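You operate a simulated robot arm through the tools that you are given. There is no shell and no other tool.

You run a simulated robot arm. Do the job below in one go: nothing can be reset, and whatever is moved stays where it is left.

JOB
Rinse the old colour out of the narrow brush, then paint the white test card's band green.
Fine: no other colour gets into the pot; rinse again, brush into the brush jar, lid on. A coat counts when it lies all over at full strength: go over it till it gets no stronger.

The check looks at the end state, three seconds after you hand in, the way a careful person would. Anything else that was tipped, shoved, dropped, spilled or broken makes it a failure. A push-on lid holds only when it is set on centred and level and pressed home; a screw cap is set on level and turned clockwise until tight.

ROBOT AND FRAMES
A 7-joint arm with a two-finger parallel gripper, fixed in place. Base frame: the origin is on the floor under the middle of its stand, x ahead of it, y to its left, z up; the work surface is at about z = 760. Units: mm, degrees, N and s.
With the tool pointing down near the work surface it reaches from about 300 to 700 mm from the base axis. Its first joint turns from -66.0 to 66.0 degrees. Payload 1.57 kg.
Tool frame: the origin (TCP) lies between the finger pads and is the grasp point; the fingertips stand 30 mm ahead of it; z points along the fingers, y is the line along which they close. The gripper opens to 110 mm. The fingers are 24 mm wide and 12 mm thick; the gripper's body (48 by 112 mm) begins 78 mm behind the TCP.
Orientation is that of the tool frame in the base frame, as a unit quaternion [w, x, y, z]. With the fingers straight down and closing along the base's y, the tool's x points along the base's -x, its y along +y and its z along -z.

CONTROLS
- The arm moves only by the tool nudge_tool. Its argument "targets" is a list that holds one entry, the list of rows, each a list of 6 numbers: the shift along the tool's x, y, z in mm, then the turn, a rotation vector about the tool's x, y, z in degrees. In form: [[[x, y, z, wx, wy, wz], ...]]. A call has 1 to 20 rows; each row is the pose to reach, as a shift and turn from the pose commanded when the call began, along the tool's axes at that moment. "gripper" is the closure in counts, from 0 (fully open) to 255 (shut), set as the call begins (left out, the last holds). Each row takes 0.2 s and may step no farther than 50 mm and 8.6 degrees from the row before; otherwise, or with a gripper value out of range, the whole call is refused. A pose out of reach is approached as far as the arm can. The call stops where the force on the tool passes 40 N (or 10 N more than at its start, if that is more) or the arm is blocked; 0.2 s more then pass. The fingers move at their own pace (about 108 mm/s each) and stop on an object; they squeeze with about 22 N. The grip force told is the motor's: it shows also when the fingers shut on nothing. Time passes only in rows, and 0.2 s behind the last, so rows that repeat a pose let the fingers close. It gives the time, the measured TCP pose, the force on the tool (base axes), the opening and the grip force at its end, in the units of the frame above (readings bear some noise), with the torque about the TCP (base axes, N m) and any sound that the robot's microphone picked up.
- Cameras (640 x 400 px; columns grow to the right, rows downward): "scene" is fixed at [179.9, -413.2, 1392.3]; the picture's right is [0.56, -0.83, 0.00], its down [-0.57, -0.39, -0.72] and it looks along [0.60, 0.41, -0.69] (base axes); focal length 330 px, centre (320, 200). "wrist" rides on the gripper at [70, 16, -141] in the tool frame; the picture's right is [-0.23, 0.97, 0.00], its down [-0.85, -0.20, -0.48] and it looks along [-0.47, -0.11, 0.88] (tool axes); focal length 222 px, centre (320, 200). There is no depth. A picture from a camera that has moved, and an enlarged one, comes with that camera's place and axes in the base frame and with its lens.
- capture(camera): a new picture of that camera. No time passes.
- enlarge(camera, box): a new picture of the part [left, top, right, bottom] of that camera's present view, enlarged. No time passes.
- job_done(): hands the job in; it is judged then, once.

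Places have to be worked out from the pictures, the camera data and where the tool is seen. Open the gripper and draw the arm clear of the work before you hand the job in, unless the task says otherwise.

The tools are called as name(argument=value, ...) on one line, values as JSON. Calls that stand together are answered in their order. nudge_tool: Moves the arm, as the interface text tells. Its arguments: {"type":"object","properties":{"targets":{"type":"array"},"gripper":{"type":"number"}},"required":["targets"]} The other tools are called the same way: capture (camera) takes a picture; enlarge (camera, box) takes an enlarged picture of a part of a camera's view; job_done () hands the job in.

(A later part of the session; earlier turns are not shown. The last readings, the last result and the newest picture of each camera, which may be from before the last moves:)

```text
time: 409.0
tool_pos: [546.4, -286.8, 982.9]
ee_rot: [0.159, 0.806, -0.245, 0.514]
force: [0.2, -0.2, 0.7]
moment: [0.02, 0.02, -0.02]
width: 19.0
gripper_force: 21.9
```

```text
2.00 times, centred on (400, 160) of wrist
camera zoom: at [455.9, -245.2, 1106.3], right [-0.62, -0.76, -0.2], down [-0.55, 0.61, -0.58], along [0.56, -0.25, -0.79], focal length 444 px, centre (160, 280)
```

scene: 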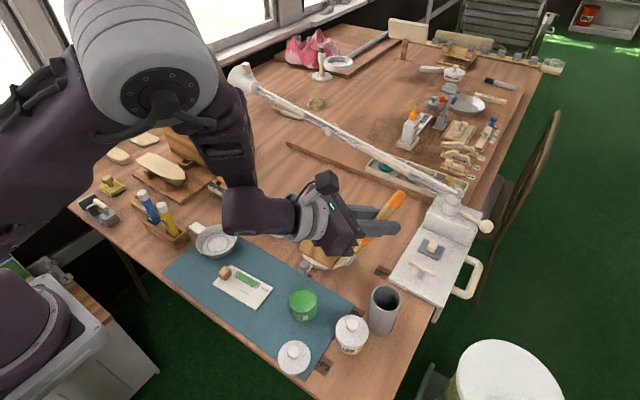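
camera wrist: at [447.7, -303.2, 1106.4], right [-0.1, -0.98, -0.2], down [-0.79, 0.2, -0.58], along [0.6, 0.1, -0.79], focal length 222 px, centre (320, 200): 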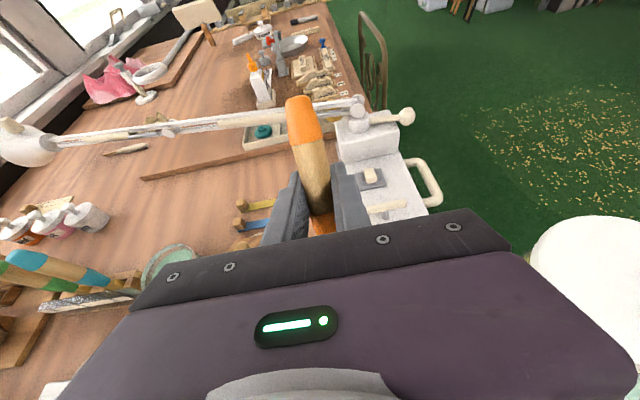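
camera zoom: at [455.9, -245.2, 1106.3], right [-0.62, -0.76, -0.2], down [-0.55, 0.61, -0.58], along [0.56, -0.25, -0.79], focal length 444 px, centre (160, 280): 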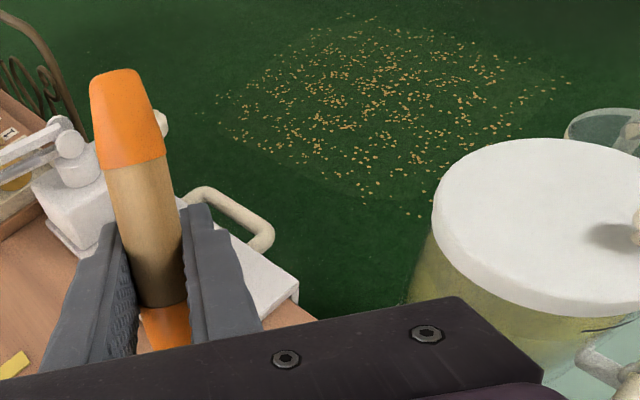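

Jar centre ≈(499.5,−341.4), rim ≈857, inner Ø≈48. I steepen the tool to ~80° (brush ~73° down) and move so the tip hangs just above the jar mouth.

nudge_tool(targets=[[[1.7, 17.8, 2.7, 0, 3.7, 0], [3.4, 35.6, 5.4, 0, 7.5, 0], [5.1, 53.3, 8, 0, 11.2, 0], [6.8, 71.1, 10.7, 0, 15, 0], [6.8, 71.1, 10.7, 0, 15, 0], [6.8, 71.1, 10.7, 0, 15, 0]]])

capture(camera="scene")

enlarge(camera="scene", box=[330, 230, 450, 340])

```text
time: 410.4
tool_pos: [518.5, -352.4, 985.4]
ee_rot: [0.189, 0.733, -0.223, 0.614]
force: [1.1, -0.2, 0.3]
moment: [0.0, 0.02, 0.01]
width: 19.4
gripper_force: 21.7
```

```text
taken
```

scene: 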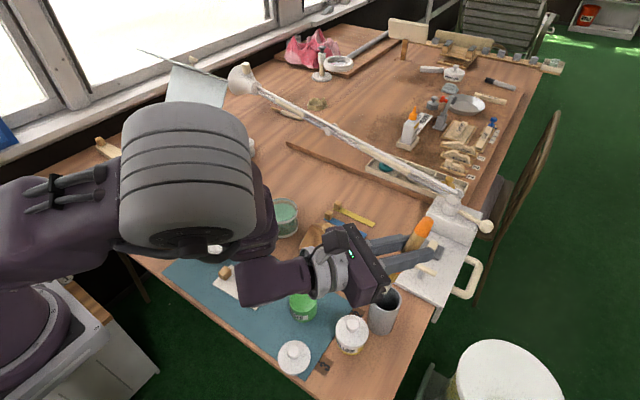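

```text
3.64 times, centred on (390, 285) of scene
camera zoom: at [179.9, -413.2, 1392.3], right [0.56, -0.83, 0.0], down [-0.57, -0.39, -0.72], along [0.6, 0.41, -0.69], focal length 1198 px, centre (66, -109)
```

zoom: 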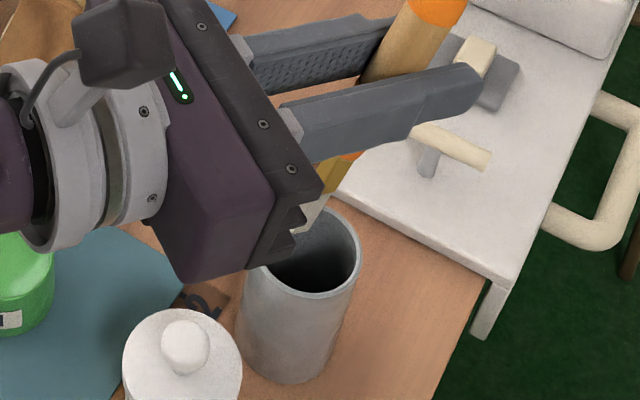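

Tip predicted ≈(493,−335,885), on the near side of the mouth as planned. I lower 45 mm so the tip enters the mouth, checking force.

nudge_tool(targets=[[[-14.8, 0, 2.6, 0, 0, 0], [-29.5, 0, 5.2, 0, 0, 0], [-44.3, 0, 7.8, 0, 0, 0], [-44.3, 0, 7.8, 0, 0, 0], [-44.3, 0, 7.8, 0, 0, 0]]])

enlarge(camera="scene", box=[330, 230, 450, 340])

capture(camera="wrist")

```text
time: 411.6
tool_pos: [517.8, -353.3, 941.7]
ee_rot: [0.189, 0.732, -0.222, 0.615]
force: [-0.4, -0.1, 0.0]
moment: [-0.01, 0.03, 0.02]
width: 18.8
gripper_force: 22.0
```

```text
3.64 times, centred on (390, 285) of scene
camera zoom: at [179.9, -413.2, 1392.3], right [0.56, -0.83, 0.0], down [-0.57, -0.39, -0.72], along [0.6, 0.41, -0.69], focal length 1198 px, centre (66, -109)
```

zoom: 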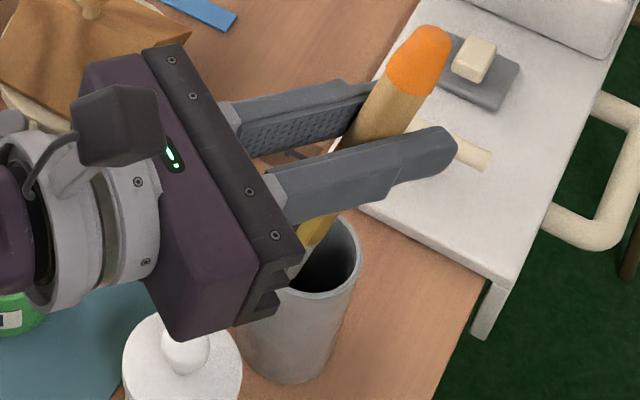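

```text
taken
camera wrist: at [403.6, -294.9, 1033.1], right [-0.58, -0.79, -0.22], down [-0.4, 0.51, -0.76], along [0.71, -0.35, -0.61], focal length 222 px, centre (320, 200)
```

wrist: 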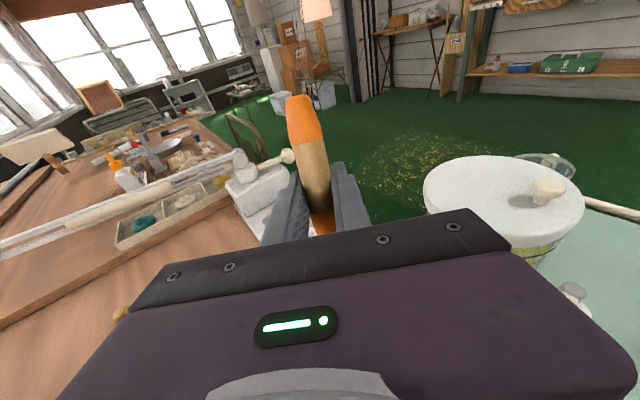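

No contact; the brush is going into the mouth. I lower another 30 mm.

nudge_tool(targets=[[[-9.8, 0, 1.7, 0, 0, 0], [-19.7, 0, 3.5, 0, 0, 0], [-29.5, 0, 5.2, 0, 0, 0], [-29.5, 0, 5.2, 0, 0, 0]]])

enlarge(camera="scene", box=[330, 230, 450, 340])

```text
time: 412.6
tool_pos: [517.6, -352.7, 911.4]
ee_rot: [0.189, 0.732, -0.222, 0.616]
force: [-0.2, -0.4, -1.0]
moment: [-0.02, 0.02, -0.05]
width: 19.2
gripper_force: 22.0
```

```text
3.64 times, centred on (390, 285) of scene
camera zoom: at [179.9, -413.2, 1392.3], right [0.56, -0.83, 0.0], down [-0.57, -0.39, -0.72], along [0.6, 0.41, -0.69], focal length 1198 px, centre (66, -109)
```

zoom: 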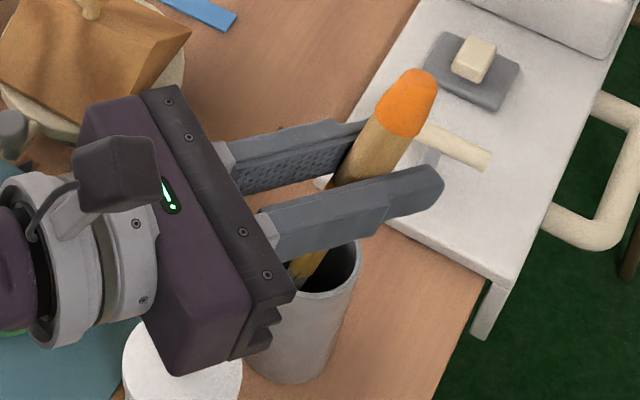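

The brush is inside the jar now, nothing touched. I lower 24 mm more in two steps.

nudge_tool(targets=[[[-5.9, 0, 1, 0, 0, 0], [-11.8, 0, 2.1, 0, 0, 0], [-11.8, 0, 2.1, 0, 0, 0]]])

nudge_tool(targets=[[[-5.9, 0, 1, 0, 0, 0], [-11.8, 0, 2.1, 0, 0, 0], [-11.8, 0, 2.1, 0, 0, 0]]])

enlarge(camera="scene", box=[330, 230, 450, 340])

```text
time: 413.4
tool_pos: [516.8, -353.2, 898.0]
ee_rot: [0.19, 0.732, -0.223, 0.615]
force: [0.6, -0.3, -0.2]
moment: [-0.01, -0.01, -0.01]
width: 19.1
gripper_force: 21.8
```

```text
time: 414.2
tool_pos: [517.5, -352.7, 886.3]
ee_rot: [0.19, 0.732, -0.223, 0.615]
force: [0.2, 0.3, -0.2]
moment: [0.01, 0.01, -0.04]
width: 19.2
gripper_force: 21.8
```

```text
3.64 times, centred on (390, 285) of scene
camera zoom: at [179.9, -413.2, 1392.3], right [0.56, -0.83, 0.0], down [-0.57, -0.39, -0.72], along [0.6, 0.41, -0.69], focal length 1198 px, centre (66, -109)
```

zoom: 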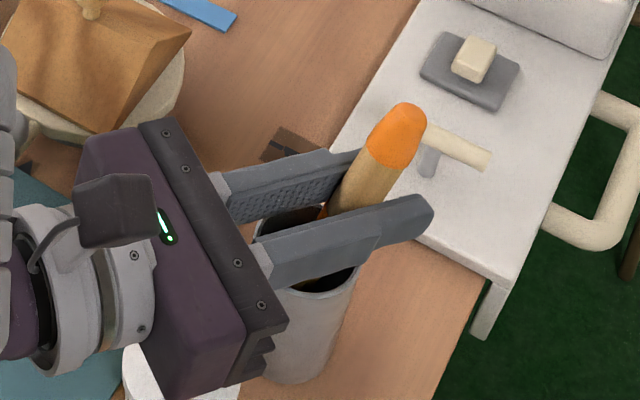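

Fingers are just above the rim. I lower 5 mm more, then open to let the brush slide into the jar.

nudge_tool(targets=[[[-4.9, 0, 0.9, 0, 0, 0], [-4.9, 0, 0.9, 0, 0, 0]]])

nudge_tool(targets=[[[0, 0, 0, 0, 0, 0], [0, 0, 0, 0, 0, 0], [0, 0, 0, 0, 0, 0], [0, 0, 0, 0, 0, 0]]], gripper=130)

enlarge(camera="scene", box=[330, 230, 450, 340])

```text
time: 414.8
tool_pos: [517.0, -354.6, 882.1]
ee_rot: [0.189, 0.733, -0.223, 0.615]
force: [-0.8, -0.7, 0.3]
moment: [0.01, 0.0, -0.05]
width: 18.9
gripper_force: 21.5
```

```text
time: 415.8
tool_pos: [517.6, -352.8, 881.6]
ee_rot: [0.189, 0.732, -0.222, 0.615]
force: [0.8, 0.0, -0.3]
moment: [-0.03, 0.01, 0.01]
width: 53.8
gripper_force: 0.0
```

```text
3.64 times, centred on (390, 285) of scene
camera zoom: at [179.9, -413.2, 1392.3], right [0.56, -0.83, 0.0], down [-0.57, -0.39, -0.72], along [0.6, 0.41, -0.69], focal length 1198 px, centre (66, -109)
```

zoom: 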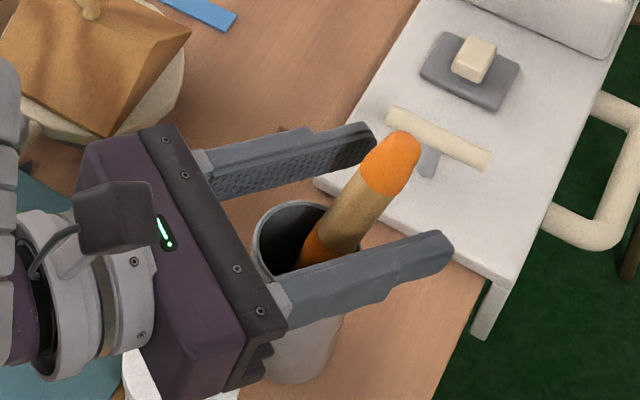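

The brush dropped into the jar and leans on its rim; the jar stands. I back straight out along the tool axis, then rise.

nudge_tool(targets=[[[0, 0, -20, 0, 0, 0], [0, 0, -45, 0, 0, 0], [0, 0, -75, 0, 0, 0], [15, 0, -90, 0, 0, 0], [50, 0, -95, 0, 0, 0], [90, 0, -95, 0, 0, 0], [130, 0, -95, 0, 0, 0], [130, 0, -95, 0, 0, 0]]])

capture(camera="scene")

enlarge(camera="scene", box=[330, 230, 450, 340])

```text
time: 417.6
tool_pos: [458.9, -312.6, 1025.1]
ee_rot: [0.188, 0.733, -0.222, 0.615]
force: [-0.1, -0.9, 0.0]
moment: [0.0, -0.01, 0.03]
width: 53.6
gripper_force: 0.1
```

```text
taken
```

scene: 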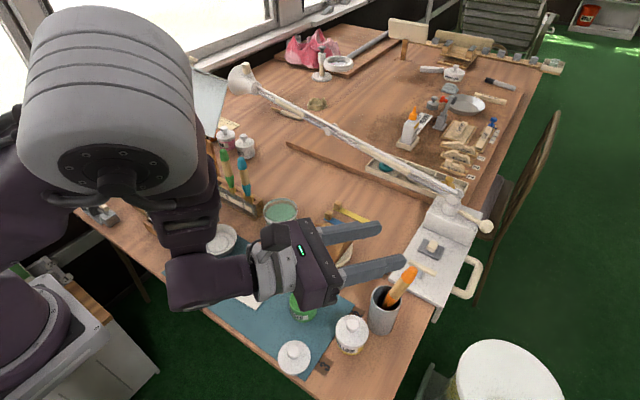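

```text
3.64 times, centred on (390, 285) of scene
camera zoom: at [179.9, -413.2, 1392.3], right [0.56, -0.83, 0.0], down [-0.57, -0.39, -0.72], along [0.6, 0.41, -0.69], focal length 1198 px, centre (66, -109)
```

zoom: 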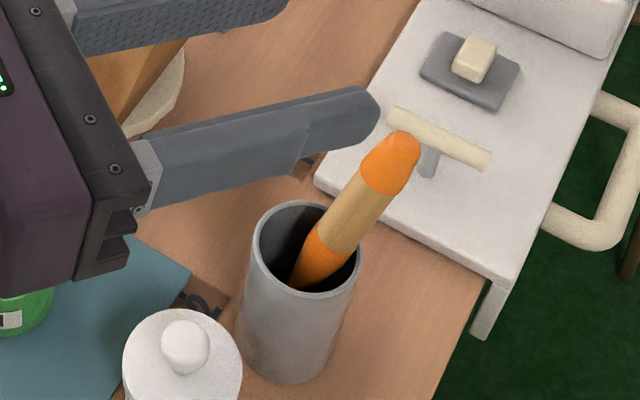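

The brush is settled in the jar. Next the lid: I straighten the tool to point down (undo the 80° tilt), then align yaw with the base axes.

nudge_tool(targets=[[[0, 0, 0, 0, -8, 0], [0, 0, 0, 0, -16, 0], [0, 0, 0, 0, -24, 0], [0, 0, 0, 0, -32, 0], [0, 0, 0, 0, -40, 0], [0, 0, 0, 0, -48, 0], [0, 0, 0, 0, -56, 0], [0, 0, 0, 0, -64, 0], [0, 0, 0, 0, -72, 0], [0, 0, 0, 0, -79.8, 0], [0, 0, 0, 0, -79.8, 0], [0, 0, 0, 0, -79.8, 0]]])

nudge_tool(targets=[[[0, 0, 0, 0, 0, -8.3], [0, 0, 0, 0, 0, -16.6], [0, 0, 0, 0, 0, -25], [0, 0, 0, 0, 0, -33.4], [0, 0, 0, 0, 0, -33.4], [0, 0, 0, 0, 0, -33.4]]])

capture(camera="wrist")

capture(camera="scene")

```text
time: 420.2
tool_pos: [459.4, -313.1, 1025.9]
ee_rot: [0.003, 0.957, -0.291, 0.002]
force: [-0.1, -0.4, 0.5]
moment: [-0.04, -0.02, 0.01]
width: 54.1
gripper_force: 0.1
```

```text
time: 421.6
tool_pos: [458.2, -313.1, 1026.4]
ee_rot: [0.003, 1.0, -0.004, 0.002]
force: [-0.6, 0.1, -0.5]
moment: [-0.01, 0.01, -0.03]
width: 53.9
gripper_force: 0.1
```

```text
taken
camera wrist: at [528.3, -329.9, 1167.9], right [-0.24, -0.97, 0.01], down [-0.85, 0.21, 0.47], along [-0.46, 0.11, -0.88], focal length 222 px, centre (320, 200)
```

wrist: 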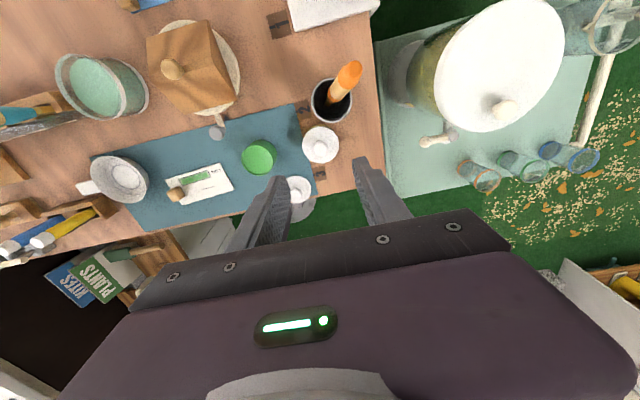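

```text
taken
```

scene: 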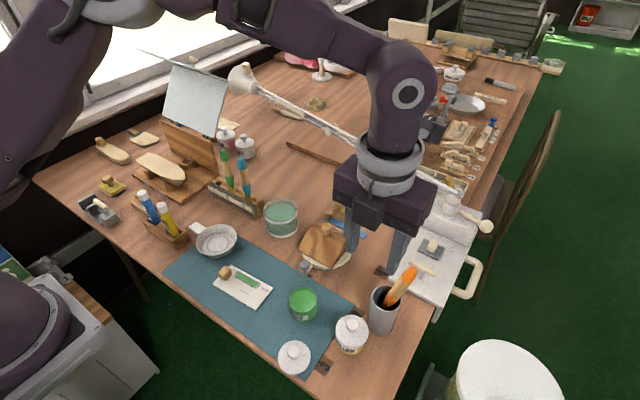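

Tool is straight down. I move above the lid (≈(352,−240)) at height 900, trimming the small attitude errors, and look closely.

nudge_tool(targets=[[[-21.3, -14.6, 25.2, 0.1, -0.05, -0.1], [-42.6, -29.2, 50.4, 0.2, -0.1, -0.2], [-63.9, -43.8, 75.6, 0.25, -0.15, -0.3], [-85.2, -58.4, 100.8, 0.3, -0.2, -0.4], [-106.5, -73, 126, 0.3, -0.2, -0.4], [-106.5, -73, 126, 0.3, -0.2, -0.4], [-106.5, -73, 126, 0.3, -0.2, -0.4]]])

capture(camera="wrist")

capture(camera="scene")

```text
time: 423.2
tool_pos: [352.0, -241.3, 899.8]
ee_rot: [0.001, 1.0, 0.0, -0.001]
force: [0.0, 0.4, -0.1]
moment: [0.0, 0.01, 0.03]
width: 53.8
gripper_force: 0.1
```

```text
taken
camera wrist: at [422.2, -257.7, 1040.8], right [-0.23, -0.97, 0.0], down [-0.85, 0.2, 0.48], along [-0.47, 0.11, -0.88], focal length 222 px, centre (320, 200)
```

wrist: 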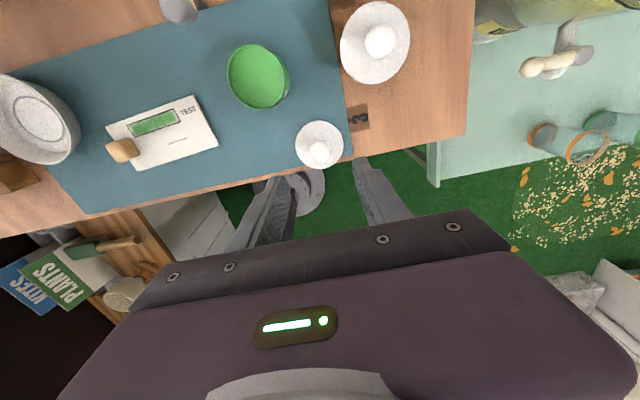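

```text
taken
```

scene: 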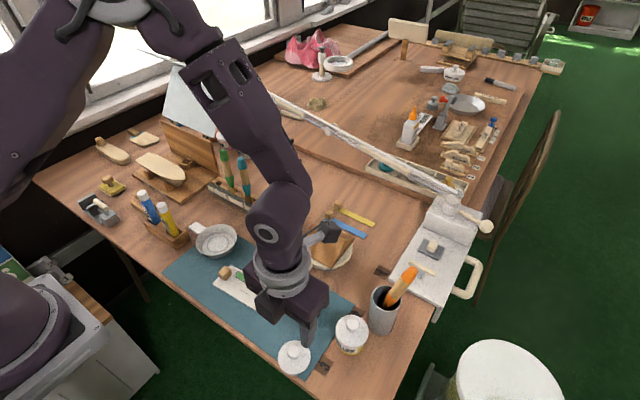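

Excellent attitude. I zoom in on the lid and the pot to measure their centres and heights from here.

enlarge(camera="wrist", box=[280, 110, 360, 180])

enlarge(camera="wrist", box=[215, 35, 305, 120])

enlarge(camera="scene", box=[260, 330, 330, 385])

```text
5.71 times, centred on (320, 145) of wrist
camera zoom: at [422.2, -257.7, 1040.8], right [-0.23, -0.97, 0.0], down [-0.85, 0.2, 0.48], along [-0.47, 0.11, -0.88], focal length 1269 px, centre (320, 514)
```

zoom: 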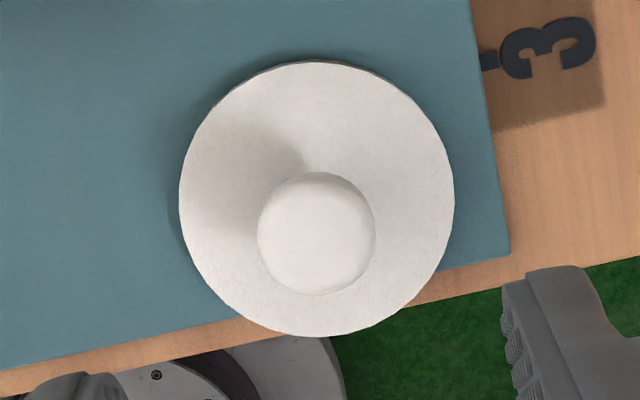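

```text
4.71 times, centred on (260, 78) of wrist
camera zoom: at [422.2, -257.7, 1040.8], right [-0.23, -0.97, 0.0], down [-0.85, 0.2, 0.48], along [-0.47, 0.11, -0.88], focal length 1045 px, centre (602, 776)
```

zoom: 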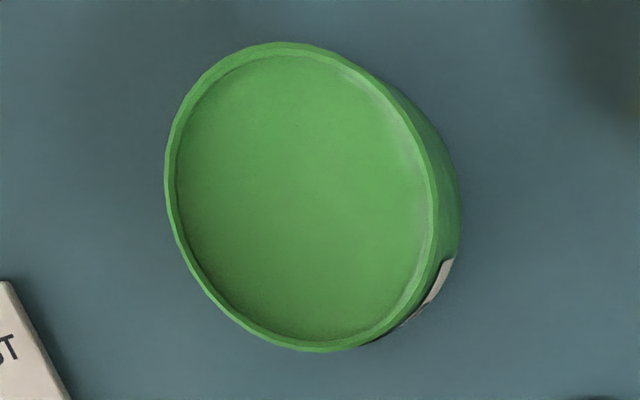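

```text
7.27 times, centred on (295, 358) of scene
camera zoom: at [179.9, -413.2, 1392.3], right [0.56, -0.83, 0.0], down [-0.57, -0.39, -0.72], along [0.6, 0.41, -0.69], focal length 2397 px, centre (502, -946)
```

zoom: 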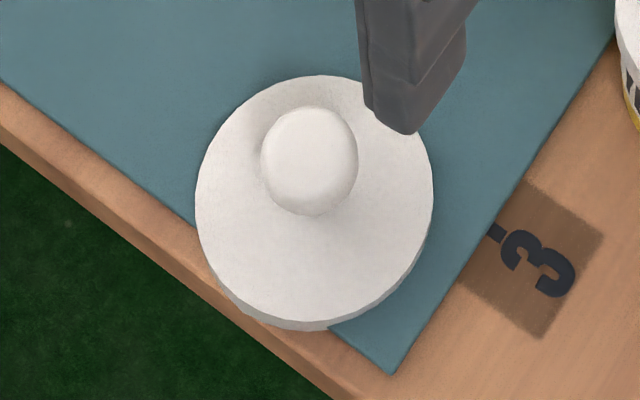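

I also look at the closed yellow pot as a reference for how a lid sits when pressed home.

enlarge(camera="scene", box=[320, 300, 380, 360])

enlarge(camera="scene", box=[275, 275, 335, 335])

enlarge(camera="wrist", box=[330, 0, 420, 90])

```text
6.67 times, centred on (350, 330) of scene
camera zoom: at [179.9, -413.2, 1392.3], right [0.56, -0.83, 0.0], down [-0.57, -0.39, -0.72], along [0.6, 0.41, -0.69], focal length 2197 px, centre (120, -667)
```

zoom: 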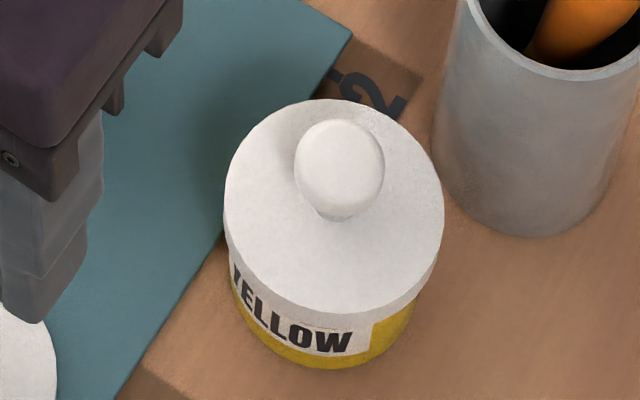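

```text
6.67 times, centred on (305, 305) of scene
camera zoom: at [179.9, -413.2, 1392.3], right [0.56, -0.83, 0.0], down [-0.57, -0.39, -0.72], along [0.6, 0.41, -0.69], focal length 2197 px, centre (420, -500)
```

zoom: 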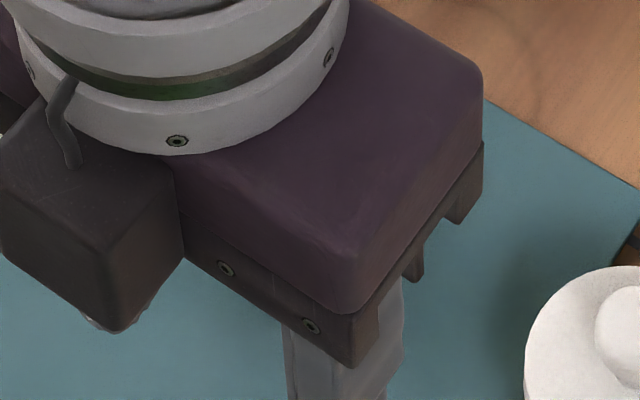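

```text
4.44 times, centred on (375, 45) of wrist
camera zoom: at [422.2, -257.7, 1040.8], right [-0.23, -0.97, 0.0], down [-0.85, 0.2, 0.48], along [-0.47, 0.11, -0.88], focal length 987 px, centre (76, 889)
```

zoom: 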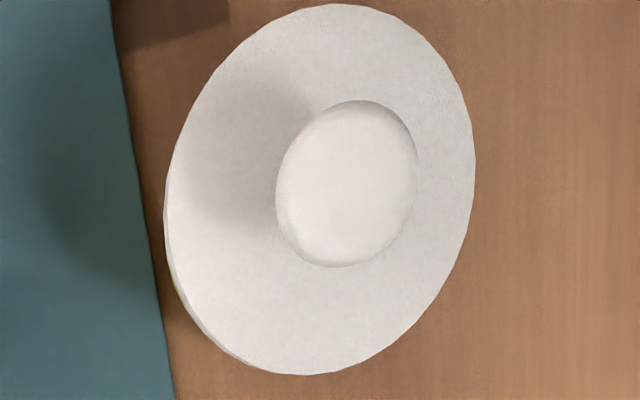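

The closed yellow pot shows the lid disc (~4–5 mm thick) overhanging the body. The green lid's knob centre computes to ≈(352,−240.4), z≈795, which is right under the TCP. I descend to z=835 and check the alignment.

nudge_tool(targets=[[[0, 0, 22, 0, 0, 0], [0, 0, 44, 0, 0, 0], [0, 0, 65, 0, 0, 0], [0, 0, 65, 0, 0, 0], [0, 0, 65, 0, 0, 0]]])

enlarge(camera="wrist", box=[240, 100, 400, 240])

enlarge(camera="scene", box=[250, 310, 350, 390])

```text
time: 424.4
tool_pos: [352.2, -240.5, 833.6]
ee_rot: [0.002, 1.0, -0.001, 0.0]
force: [0.3, -0.1, -0.1]
moment: [0.0, -0.03, -0.01]
width: 54.0
gripper_force: 0.0
```

```text
2.86 times, centred on (320, 170) of wrist
camera zoom: at [423.3, -257.7, 976.7], right [-0.23, -0.97, 0.0], down [-0.85, 0.2, 0.48], along [-0.47, 0.11, -0.88], focal length 635 px, centre (320, 286)
```

zoom: 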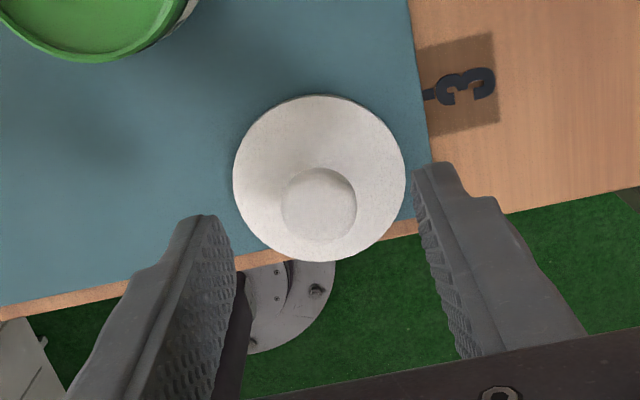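

```text
5.00 times, centred on (300, 350) of scene
camera zoom: at [179.9, -413.2, 1392.3], right [0.56, -0.83, 0.0], down [-0.57, -0.39, -0.72], along [0.6, 0.41, -0.69], focal length 1648 px, centre (420, -550)
```

zoom: 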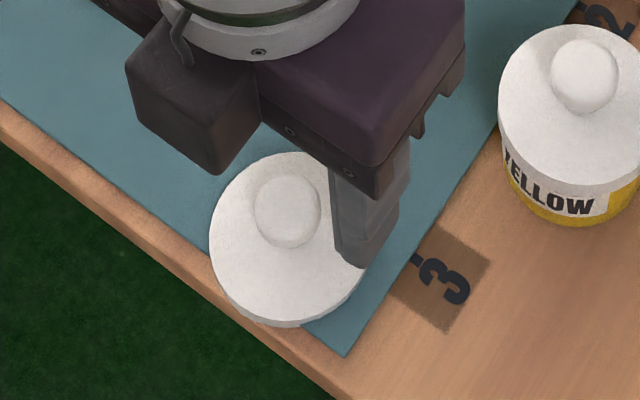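

Knob is centred between the fingers to within ~1 mm. I shift 1 mm in +x and descend to z≈808 so the pads span the knob, watching force.

nudge_tool(targets=[[[1.2, 0, 9, 0, 0, 0], [1.2, 0, 18, 0, 0, 0], [1.2, 0, 26, 0, 0, 0], [1.2, 0, 26, 0, 0, 0]]])

enlarge(camera="wrist", box=[240, 100, 400, 240])

enlarge(camera="scene", box=[250, 310, 350, 390])

```text
time: 425.4
tool_pos: [353.8, -240.2, 809.8]
ee_rot: [0.0, 1.0, -0.001, 0.0]
force: [0.3, 0.1, 0.1]
moment: [0.01, -0.03, 0.03]
width: 54.1
gripper_force: 0.1
```

```text
2.86 times, centred on (320, 170) of wrist
camera zoom: at [425.2, -257.5, 951.0], right [-0.23, -0.97, 0.0], down [-0.85, 0.2, 0.48], along [-0.47, 0.11, -0.88], focal length 635 px, centre (320, 286)
```

zoom: 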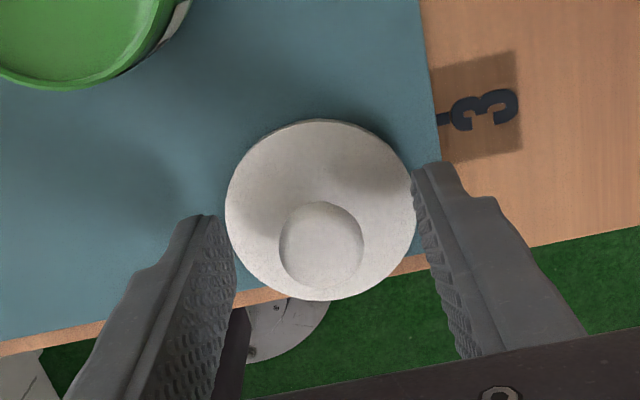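

```text
5.00 times, centred on (300, 350) of scene
camera zoom: at [179.9, -413.2, 1392.3], right [0.56, -0.83, 0.0], down [-0.57, -0.39, -0.72], along [0.6, 0.41, -0.69], focal length 1648 px, centre (420, -550)
```

zoom: 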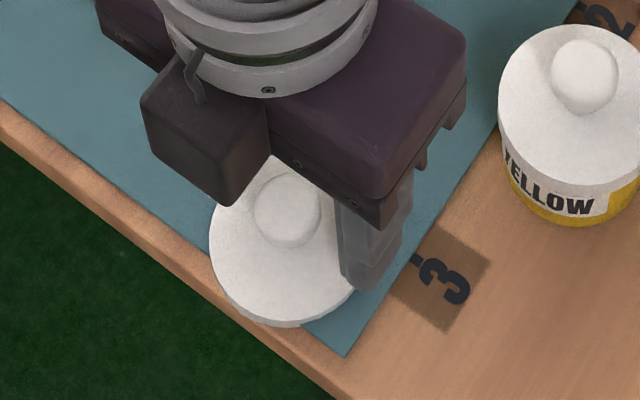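

The knob is centred at the TCP (within 1 mm) and the disc is ~8 mm below the fingertips. Lower 2 mm and close on the knob.

nudge_tool(targets=[[[0, 0, 2, 0, 0, 0], [0, 0, 2, 0, 0, 0]]])

nudge_tool(targets=[[[0, 0, 0, 0, 0, 0], [0, 0, 0, 0, 0, 0], [0, 0, 0, 0, 0, 0], [0, 0, 0, 0, 0, 0]]], gripper=255)

enlarge(camera="wrist", box=[240, 100, 400, 240])

```text
time: 426.0
tool_pos: [353.6, -241.0, 807.7]
ee_rot: [0.001, 1.0, -0.001, 0.0]
force: [-0.2, -0.9, -0.1]
moment: [-0.01, 0.01, -0.01]
width: 53.6
gripper_force: 0.1
```

```text
time: 427.0
tool_pos: [353.6, -240.6, 808.2]
ee_rot: [0.0, 1.0, -0.001, 0.0]
force: [0.6, 0.6, 0.0]
moment: [-0.01, 0.01, 0.0]
width: 21.9
gripper_force: 22.3
```

```text
2.86 times, centred on (320, 170) of wrist
camera zoom: at [425.0, -257.2, 948.6], right [-0.23, -0.97, 0.0], down [-0.85, 0.2, 0.48], along [-0.47, 0.11, -0.88], focal length 635 px, centre (320, 286)
```

zoom: 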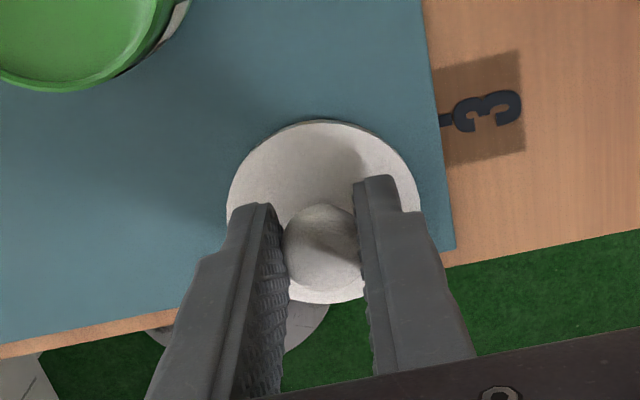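

The knob is gripped (21.9 mm). I lift the lid 20 mm and check that it hangs level.

nudge_tool(targets=[[[0, 0, -5, 0, 0, 0], [0, 0, -12, 0, 0, 0], [0, 0, -20, 0, 0, 0], [0, 0, -20, 0, 0, 0]]])

enlarge(camera="scene", box=[250, 300, 350, 390])

enlarge(camera="wrist", box=[200, 40, 400, 240])

```text
time: 428.0
tool_pos: [353.9, -240.4, 828.0]
ee_rot: [0.001, 1.0, -0.001, 0.0]
force: [-1.0, -0.2, -0.5]
moment: [-0.01, 0.01, 0.0]
width: 21.9
gripper_force: 22.2
```

```text
4.44 times, centred on (300, 345) of scene
camera zoom: at [179.9, -413.2, 1392.3], right [0.56, -0.83, 0.0], down [-0.57, -0.39, -0.72], along [0.6, 0.41, -0.69], focal length 1465 px, centre (409, -444)
```

zoom: 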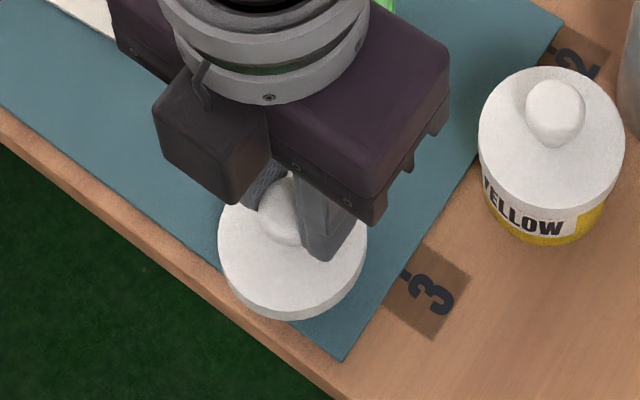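

```text
2.00 times, centred on (300, 140) of wrist
camera zoom: at [425.0, -257.1, 968.8], right [-0.23, -0.97, 0.0], down [-0.85, 0.2, 0.48], along [-0.47, 0.11, -0.88], focal length 444 px, centre (360, 320)
```

zoom: 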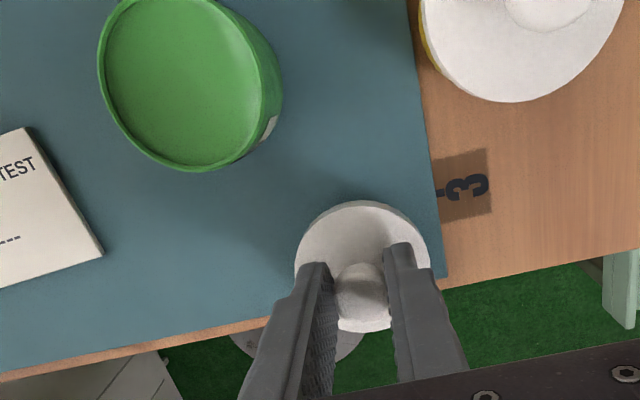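

The lid hangs level. I raise to clear the pot, move over it (≈(437.5,−199.3)) and hold the lid ~18 mm above the rim.

nudge_tool(targets=[[[0, 0, -30, 0, 0, 0], [0, 0, -62, 0, 0, 0], [28, -13.8, -62, 0, 0, 0], [56, -27.6, -62, 0, 0, 0], [84, -41.4, -62, 0, 0, 0], [84, -41.4, -62, 0, 0, 0], [84, -41.4, -42, 0, 0, 0], [84, -41.4, -42, 0, 0, 0], [84, -41.4, -42, 0, 0, 0]]])

enlarge(camera="scene", box=[260, 260, 350, 330])

enlarge(camera="wrist", box=[240, 80, 400, 240])

```text
time: 430.0
tool_pos: [437.6, -197.9, 867.3]
ee_rot: [0.001, 1.0, -0.001, -0.001]
force: [0.2, -0.6, -0.6]
moment: [0.01, 0.02, 0.0]
width: 22.0
gripper_force: 21.9
```

```text
5.71 times, centred on (305, 295) of scene
camera zoom: at [179.9, -413.2, 1392.3], right [0.56, -0.83, 0.0], down [-0.57, -0.39, -0.72], along [0.6, 0.41, -0.69], focal length 1883 px, centre (406, -343)
```

zoom: 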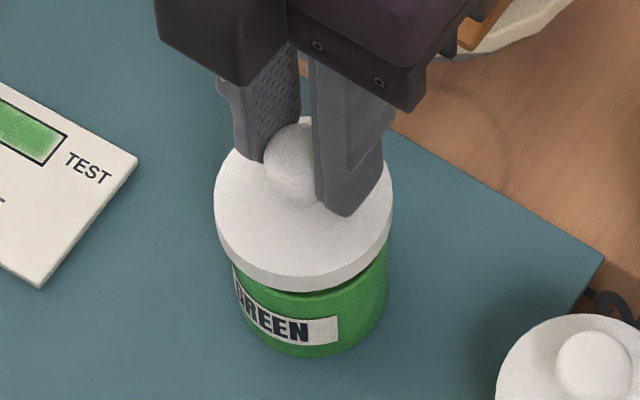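

```text
2.50 times, centred on (320, 160) of wrist
camera zoom: at [509.2, -215.2, 1008.3], right [-0.23, -0.97, 0.0], down [-0.85, 0.2, 0.48], along [-0.47, 0.11, -0.88], focal length 555 px, centre (320, 300)
```

zoom: 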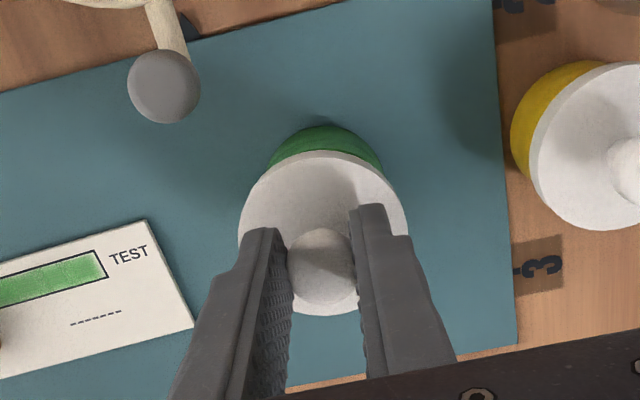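

Both views show the lid ~2 mm too far toward +y relative to the pot (left overhang larger than right in the scene view). I shift −2 mm in y and rotate the gripper 90° about the vertical so the wrist camera can judge the alignment along x too.

nudge_tool(targets=[[[0, 2, 0, 0, 0, -8], [0, 2, 0, 0, 0, -16], [0, 2, 0, 0, 0, -24], [0, 2, 0, 0, 0, -32], [0, 2, 0, 0, 0, -40], [0, 2, 0, 0, 0, -48], [0, 2, 0, 0, 0, -56], [0, 2, 0, 0, 0, -64], [0, 2, 0, 0, 0, -72], [0, 2, 0, 0, 0, -80], [0, 2, 0, 0, 0, -88], [0, 2, 0, 0, 0, -90], [0, 2, 0, 0, 0, -90], [0, 2, 0, 0, 0, -90]]])

enlarge(camera="scene", box=[260, 260, 350, 330])

enlarge(camera="wrist", box=[240, 80, 400, 240])

```text
time: 433.0
tool_pos: [438.8, -200.6, 868.1]
ee_rot: [0.0, 0.707, 0.707, 0.001]
force: [0.5, -1.0, 0.1]
moment: [0.03, 0.02, 0.0]
width: 22.0
gripper_force: 21.6
```

```text
5.71 times, centred on (305, 295) of scene
camera zoom: at [179.9, -413.2, 1392.3], right [0.56, -0.83, 0.0], down [-0.57, -0.39, -0.72], along [0.6, 0.41, -0.69], focal length 1883 px, centre (406, -343)
```

zoom: 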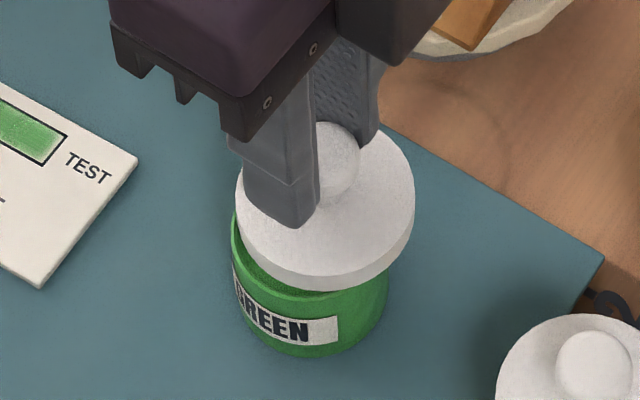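

```text
2.50 times, centred on (320, 160) of wrist
camera zoom: at [455.0, -131.3, 1010.1], right [0.97, -0.23, 0.0], down [-0.2, -0.85, 0.48], along [-0.11, -0.47, -0.88], focal length 555 px, centre (320, 300)
```

zoom: 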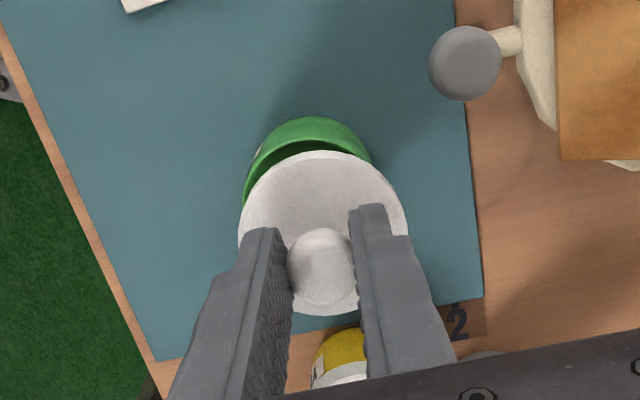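

The lid's centre is not exactly at the TCP, so turning shifted it. I zoom in finer to check the lid's level and its position relative to the pot.

enlarge(camera="scene", box=[285, 275, 335, 325])

enlarge(camera="wrist", box=[280, 110, 370, 190])

```text
8.00 times, centred on (310, 300) of scene
camera zoom: at [179.9, -413.2, 1392.3], right [0.56, -0.83, 0.0], down [-0.57, -0.39, -0.72], along [0.6, 0.41, -0.69], focal length 2636 px, centre (400, -600)
```

zoom: 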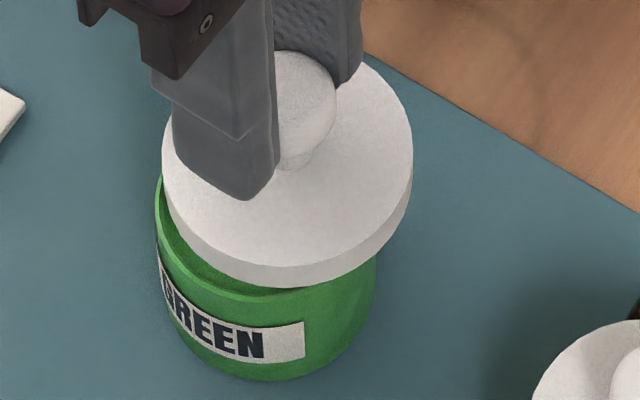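

```text
5.00 times, centred on (325, 150) of wrist
camera zoom: at [455.0, -131.3, 1010.1], right [0.97, -0.23, 0.0], down [-0.2, -0.85, 0.48], along [-0.11, -0.47, -0.88], focal length 1111 px, centre (295, 450)
```

zoom: 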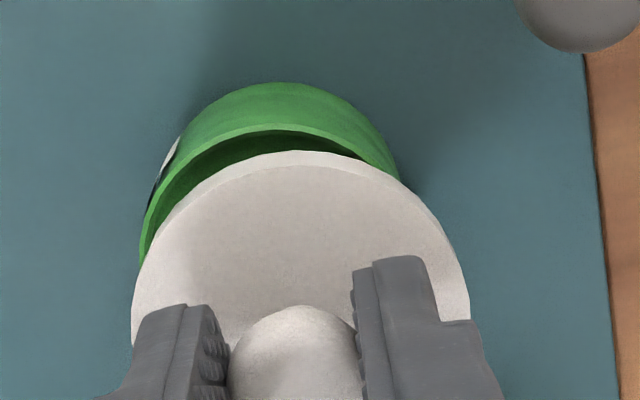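

Comparing left/right overhangs in both views: the lid must move ≈(−2.9,+5.0) mm to be concentric with the pot. I apply that and lower 5 mm, then re-check.

nudge_tool(targets=[[[2.5, -1.5, 0, 0, 0, 0], [5, -2.9, 0, 0, 0, 0], [5, -2.9, 4, 0, 0, 0], [5, -2.9, 4, 0, 0, 0], [5, -2.9, 4, 0, 0, 0]]])

enlarge(camera="scene", box=[285, 275, 335, 325])

enlarge(camera="wrist", box=[280, 110, 370, 190])

```text
time: 434.2
tool_pos: [433.7, -194.8, 863.3]
ee_rot: [0.001, 0.707, 0.707, -0.001]
force: [0.6, -0.6, 0.5]
moment: [0.0, 0.0, -0.02]
width: 21.7
gripper_force: 21.8
```

```text
8.00 times, centred on (310, 300) of scene
camera zoom: at [179.9, -413.2, 1392.3], right [0.56, -0.83, 0.0], down [-0.57, -0.39, -0.72], along [0.6, 0.41, -0.69], focal length 2636 px, centre (400, -600)
```

zoom: 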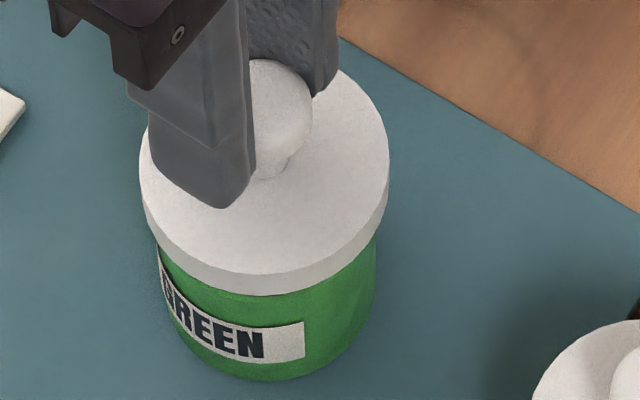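

```text
5.00 times, centred on (325, 150) of wrist
camera zoom: at [452.2, -126.4, 1005.8], right [0.97, -0.23, 0.0], down [-0.2, -0.85, 0.48], along [-0.11, -0.47, -0.88], focal length 1111 px, centre (295, 450)
```

zoom: 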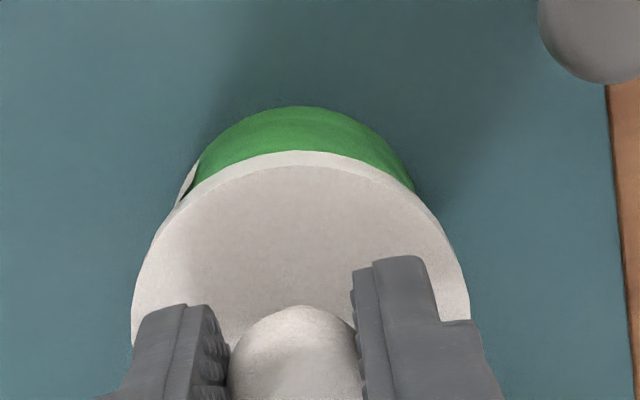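

Now the overhangs are symmetric in both views: lid and pot are concentric within ~0.5 mm. I lower in small steps, watching for contact.

nudge_tool(targets=[[[0, 0, 1.5, 0, 0, 0], [0, 0, 3, 0, 0, 0], [0, 0, 3, 0, 0, 0]]])

nudge_tool(targets=[[[0, 0, 1, 0, 0, 0], [0, 0, 1, 0, 0, 0]]])

nudge_tool(targets=[[[0, 0, 1, 0, 0, 0], [0, 0, 1, 0, 0, 0]]])

enlarge(camera="scene", box=[285, 275, 335, 325])

```text
time: 435.0
tool_pos: [435.0, -195.4, 862.4]
ee_rot: [0.0, 0.708, 0.706, -0.001]
force: [0.4, -0.1, 0.4]
moment: [0.01, -0.02, 0.01]
width: 21.7
gripper_force: 22.1
```

```text
time: 435.6
tool_pos: [435.1, -196.6, 861.6]
ee_rot: [0.0, 0.708, 0.707, -0.001]
force: [-0.3, -0.4, 0.0]
moment: [-0.01, 0.01, 0.03]
width: 21.8
gripper_force: 22.1
```

```text
time: 436.2
tool_pos: [434.1, -195.2, 859.6]
ee_rot: [0.0, 0.708, 0.706, -0.001]
force: [-0.1, 0.3, -1.3]
moment: [0.03, -0.01, 0.01]
width: 22.2
gripper_force: 22.0
```

```text
8.00 times, centred on (310, 300) of scene
camera zoom: at [179.9, -413.2, 1392.3], right [0.56, -0.83, 0.0], down [-0.57, -0.39, -0.72], along [0.6, 0.41, -0.69], focal length 2636 px, centre (400, -600)
```

zoom: 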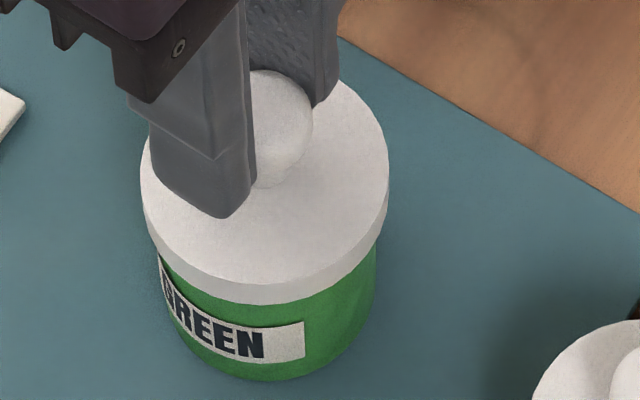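

No contact yet; the lid is still descending concentrically. Continuing in 1 mm steps.

nudge_tool(targets=[[[0, 0, 1, 0, 0, 0], [0, 0, 2, 0, 0, 0], [0, 0, 2, 0, 0, 0]]])

nudge_tool(targets=[[[0, 0, 1, 0, 0, 0], [0, 0, 1, 0, 0, 0]]])

nudge_tool(targets=[[[0, 0, 1, 0, 0, 0], [0, 0, 1, 0, 0, 0]]])

enlarge(camera="scene", box=[285, 275, 335, 325])

enlarge(camera="wrist", box=[280, 110, 370, 190])

```text
time: 437.0
tool_pos: [435.4, -196.4, 857.2]
ee_rot: [0.001, 0.708, 0.706, 0.0]
force: [0.1, -1.1, 0.2]
moment: [0.0, -0.01, -0.02]
width: 21.7
gripper_force: 21.7
```

```text
time: 437.6
tool_pos: [435.3, -195.8, 856.6]
ee_rot: [0.001, 0.707, 0.707, 0.0]
force: [-0.4, -0.8, -0.6]
moment: [0.01, -0.01, -0.01]
width: 21.9
gripper_force: 21.5
```

```text
time: 438.2
tool_pos: [435.0, -195.6, 855.8]
ee_rot: [0.0, 0.708, 0.707, -0.001]
force: [0.6, 0.5, -0.2]
moment: [-0.01, 0.0, 0.01]
width: 21.8
gripper_force: 21.6
```

```text
8.00 times, centred on (310, 300) of scene
camera zoom: at [179.9, -413.2, 1392.3], right [0.56, -0.83, 0.0], down [-0.57, -0.39, -0.72], along [0.6, 0.41, -0.69], focal length 2636 px, centre (400, -600)
```

zoom: 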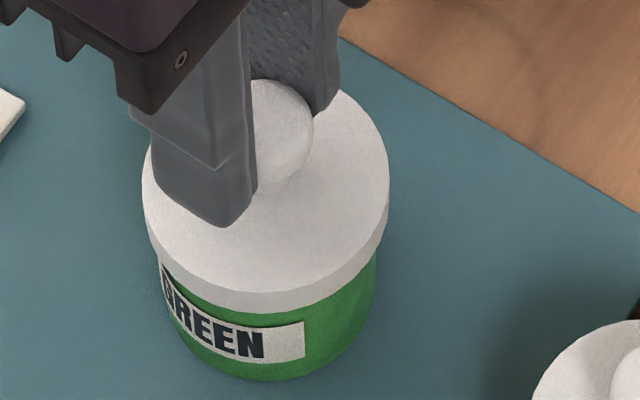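

```text
5.00 times, centred on (325, 150) of wrist
camera zoom: at [452.4, -126.2, 996.7], right [0.97, -0.23, 0.0], down [-0.2, -0.85, 0.48], along [-0.11, -0.47, -0.88], focal length 1111 px, centre (295, 450)
```

zoom: 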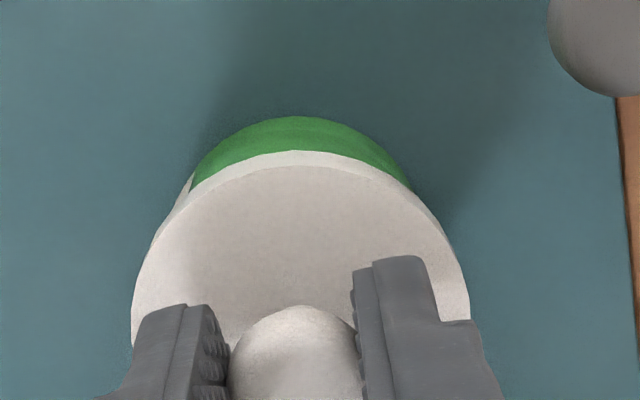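

Lid bottom computes to ≈806, about at rim level. Continuing with 0.7 mm steps.

nudge_tool(targets=[[[0, 0, 0.7, 0, 0, 0], [0, 0, 0.7, 0, 0, 0]]])

nudge_tool(targets=[[[0, 0, 0.7, 0, 0, 0], [0, 0, 0.7, 0, 0, 0]]])

nudge_tool(targets=[[[0, 0, 0.7, 0, 0, 0], [0, 0, 0.7, 0, 0, 0]]])

```text
time: 438.8
tool_pos: [435.1, -195.7, 854.2]
ee_rot: [0.0, 0.708, 0.706, 0.0]
force: [-0.3, 0.5, -0.6]
moment: [-0.03, -0.01, 0.0]
width: 21.8
gripper_force: 21.8
```

```text
time: 439.4
tool_pos: [434.5, -196.0, 853.8]
ee_rot: [0.001, 0.708, 0.707, 0.0]
force: [0.5, 0.0, -1.0]
moment: [0.0, -0.01, -0.02]
width: 21.9
gripper_force: 22.0
```

```text
time: 440.0
tool_pos: [435.8, -197.0, 853.0]
ee_rot: [0.0, 0.707, 0.707, -0.001]
force: [0.2, 0.5, -0.1]
moment: [0.02, -0.02, -0.01]
width: 21.8
gripper_force: 21.8
```

Still free – the lid's skirt may already be passing over the rim. Continuing in 1 mm steps.

nudge_tool(targets=[[[0, 0, 1, 0, 0, 0], [0, 0, 1, 0, 0, 0]]])

nudge_tool(targets=[[[0, 0, 1, 0, 0, 0], [0, 0, 1, 0, 0, 0]]])

enlarge(camera="scene", box=[285, 275, 335, 325])

enlarge(camera="wrist", box=[280, 110, 370, 190])

```text
time: 440.6
tool_pos: [434.9, -197.3, 852.6]
ee_rot: [0.0, 0.708, 0.706, 0.0]
force: [-0.1, -0.6, 0.3]
moment: [0.01, -0.04, -0.02]
width: 21.7
gripper_force: 22.0
```

```text
time: 441.2
tool_pos: [435.9, -196.0, 852.1]
ee_rot: [0.001, 0.708, 0.706, 0.0]
force: [-0.7, -0.4, 0.8]
moment: [-0.03, 0.0, 0.03]
width: 21.6
gripper_force: 21.6
```

```text
8.00 times, centred on (310, 300) of scene
camera zoom: at [179.9, -413.2, 1392.3], right [0.56, -0.83, 0.0], down [-0.57, -0.39, -0.72], along [0.6, 0.41, -0.69], focal length 2636 px, centre (400, -600)
```

zoom: 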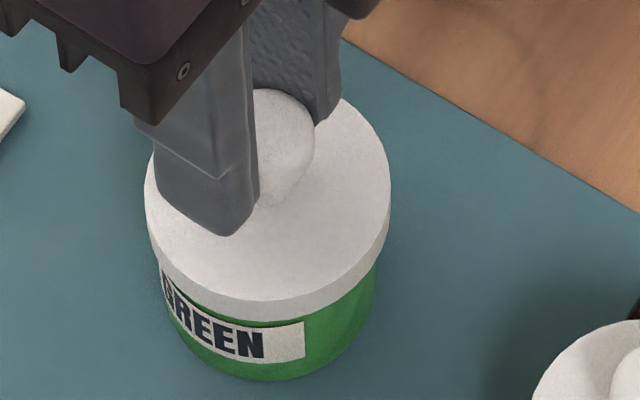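

```text
5.00 times, centred on (325, 150) of wrist
camera zoom: at [452.8, -126.4, 992.4], right [0.97, -0.23, 0.0], down [-0.2, -0.85, 0.48], along [-0.11, -0.47, -0.88], focal length 1111 px, centre (295, 450)
```

zoom: 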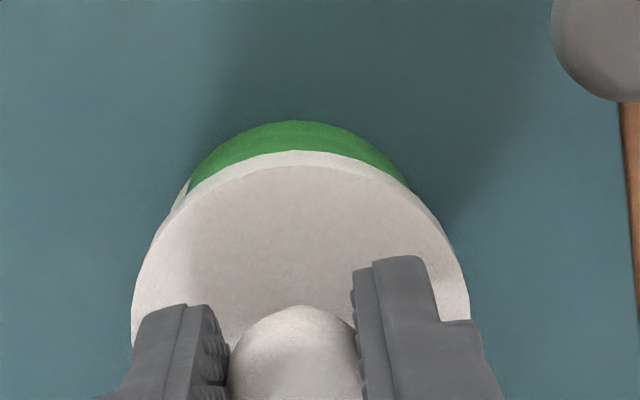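

The skirt is now ~4 mm below the rim without contact; by comparison with the closed yellow pot, about 2 mm remain. I continue down, expecting resistance.

nudge_tool(targets=[[[0, 0, 0.8, 0, 0, 0], [0, 0, 0.8, 0, 0, 0]]])

nudge_tool(targets=[[[0, 0, 0.8, 0, 0, 0], [0, 0, 0.8, 0, 0, 0]]])

nudge_tool(targets=[[[0, 0, 0.8, 0, 0, 0], [0, 0, 0.8, 0, 0, 0]]])

```text
time: 441.8
tool_pos: [434.2, -193.9, 850.2]
ee_rot: [0.0, 0.707, 0.707, 0.0]
force: [-0.2, 0.4, 0.5]
moment: [-0.01, 0.0, -0.03]
width: 21.9
gripper_force: 22.2
```

```text
time: 442.4
tool_pos: [435.8, -196.0, 851.0]
ee_rot: [0.001, 0.708, 0.706, 0.0]
force: [-0.5, 0.8, -0.9]
moment: [-0.03, -0.04, -0.02]
width: 21.8
gripper_force: 22.4
```

```text
time: 443.0
tool_pos: [435.0, -196.3, 849.3]
ee_rot: [0.0, 0.708, 0.706, 0.0]
force: [-2.5, 5.4, 15.0]
moment: [0.12, 0.02, -0.05]
width: 21.9
gripper_force: 22.1
heard: snap
```

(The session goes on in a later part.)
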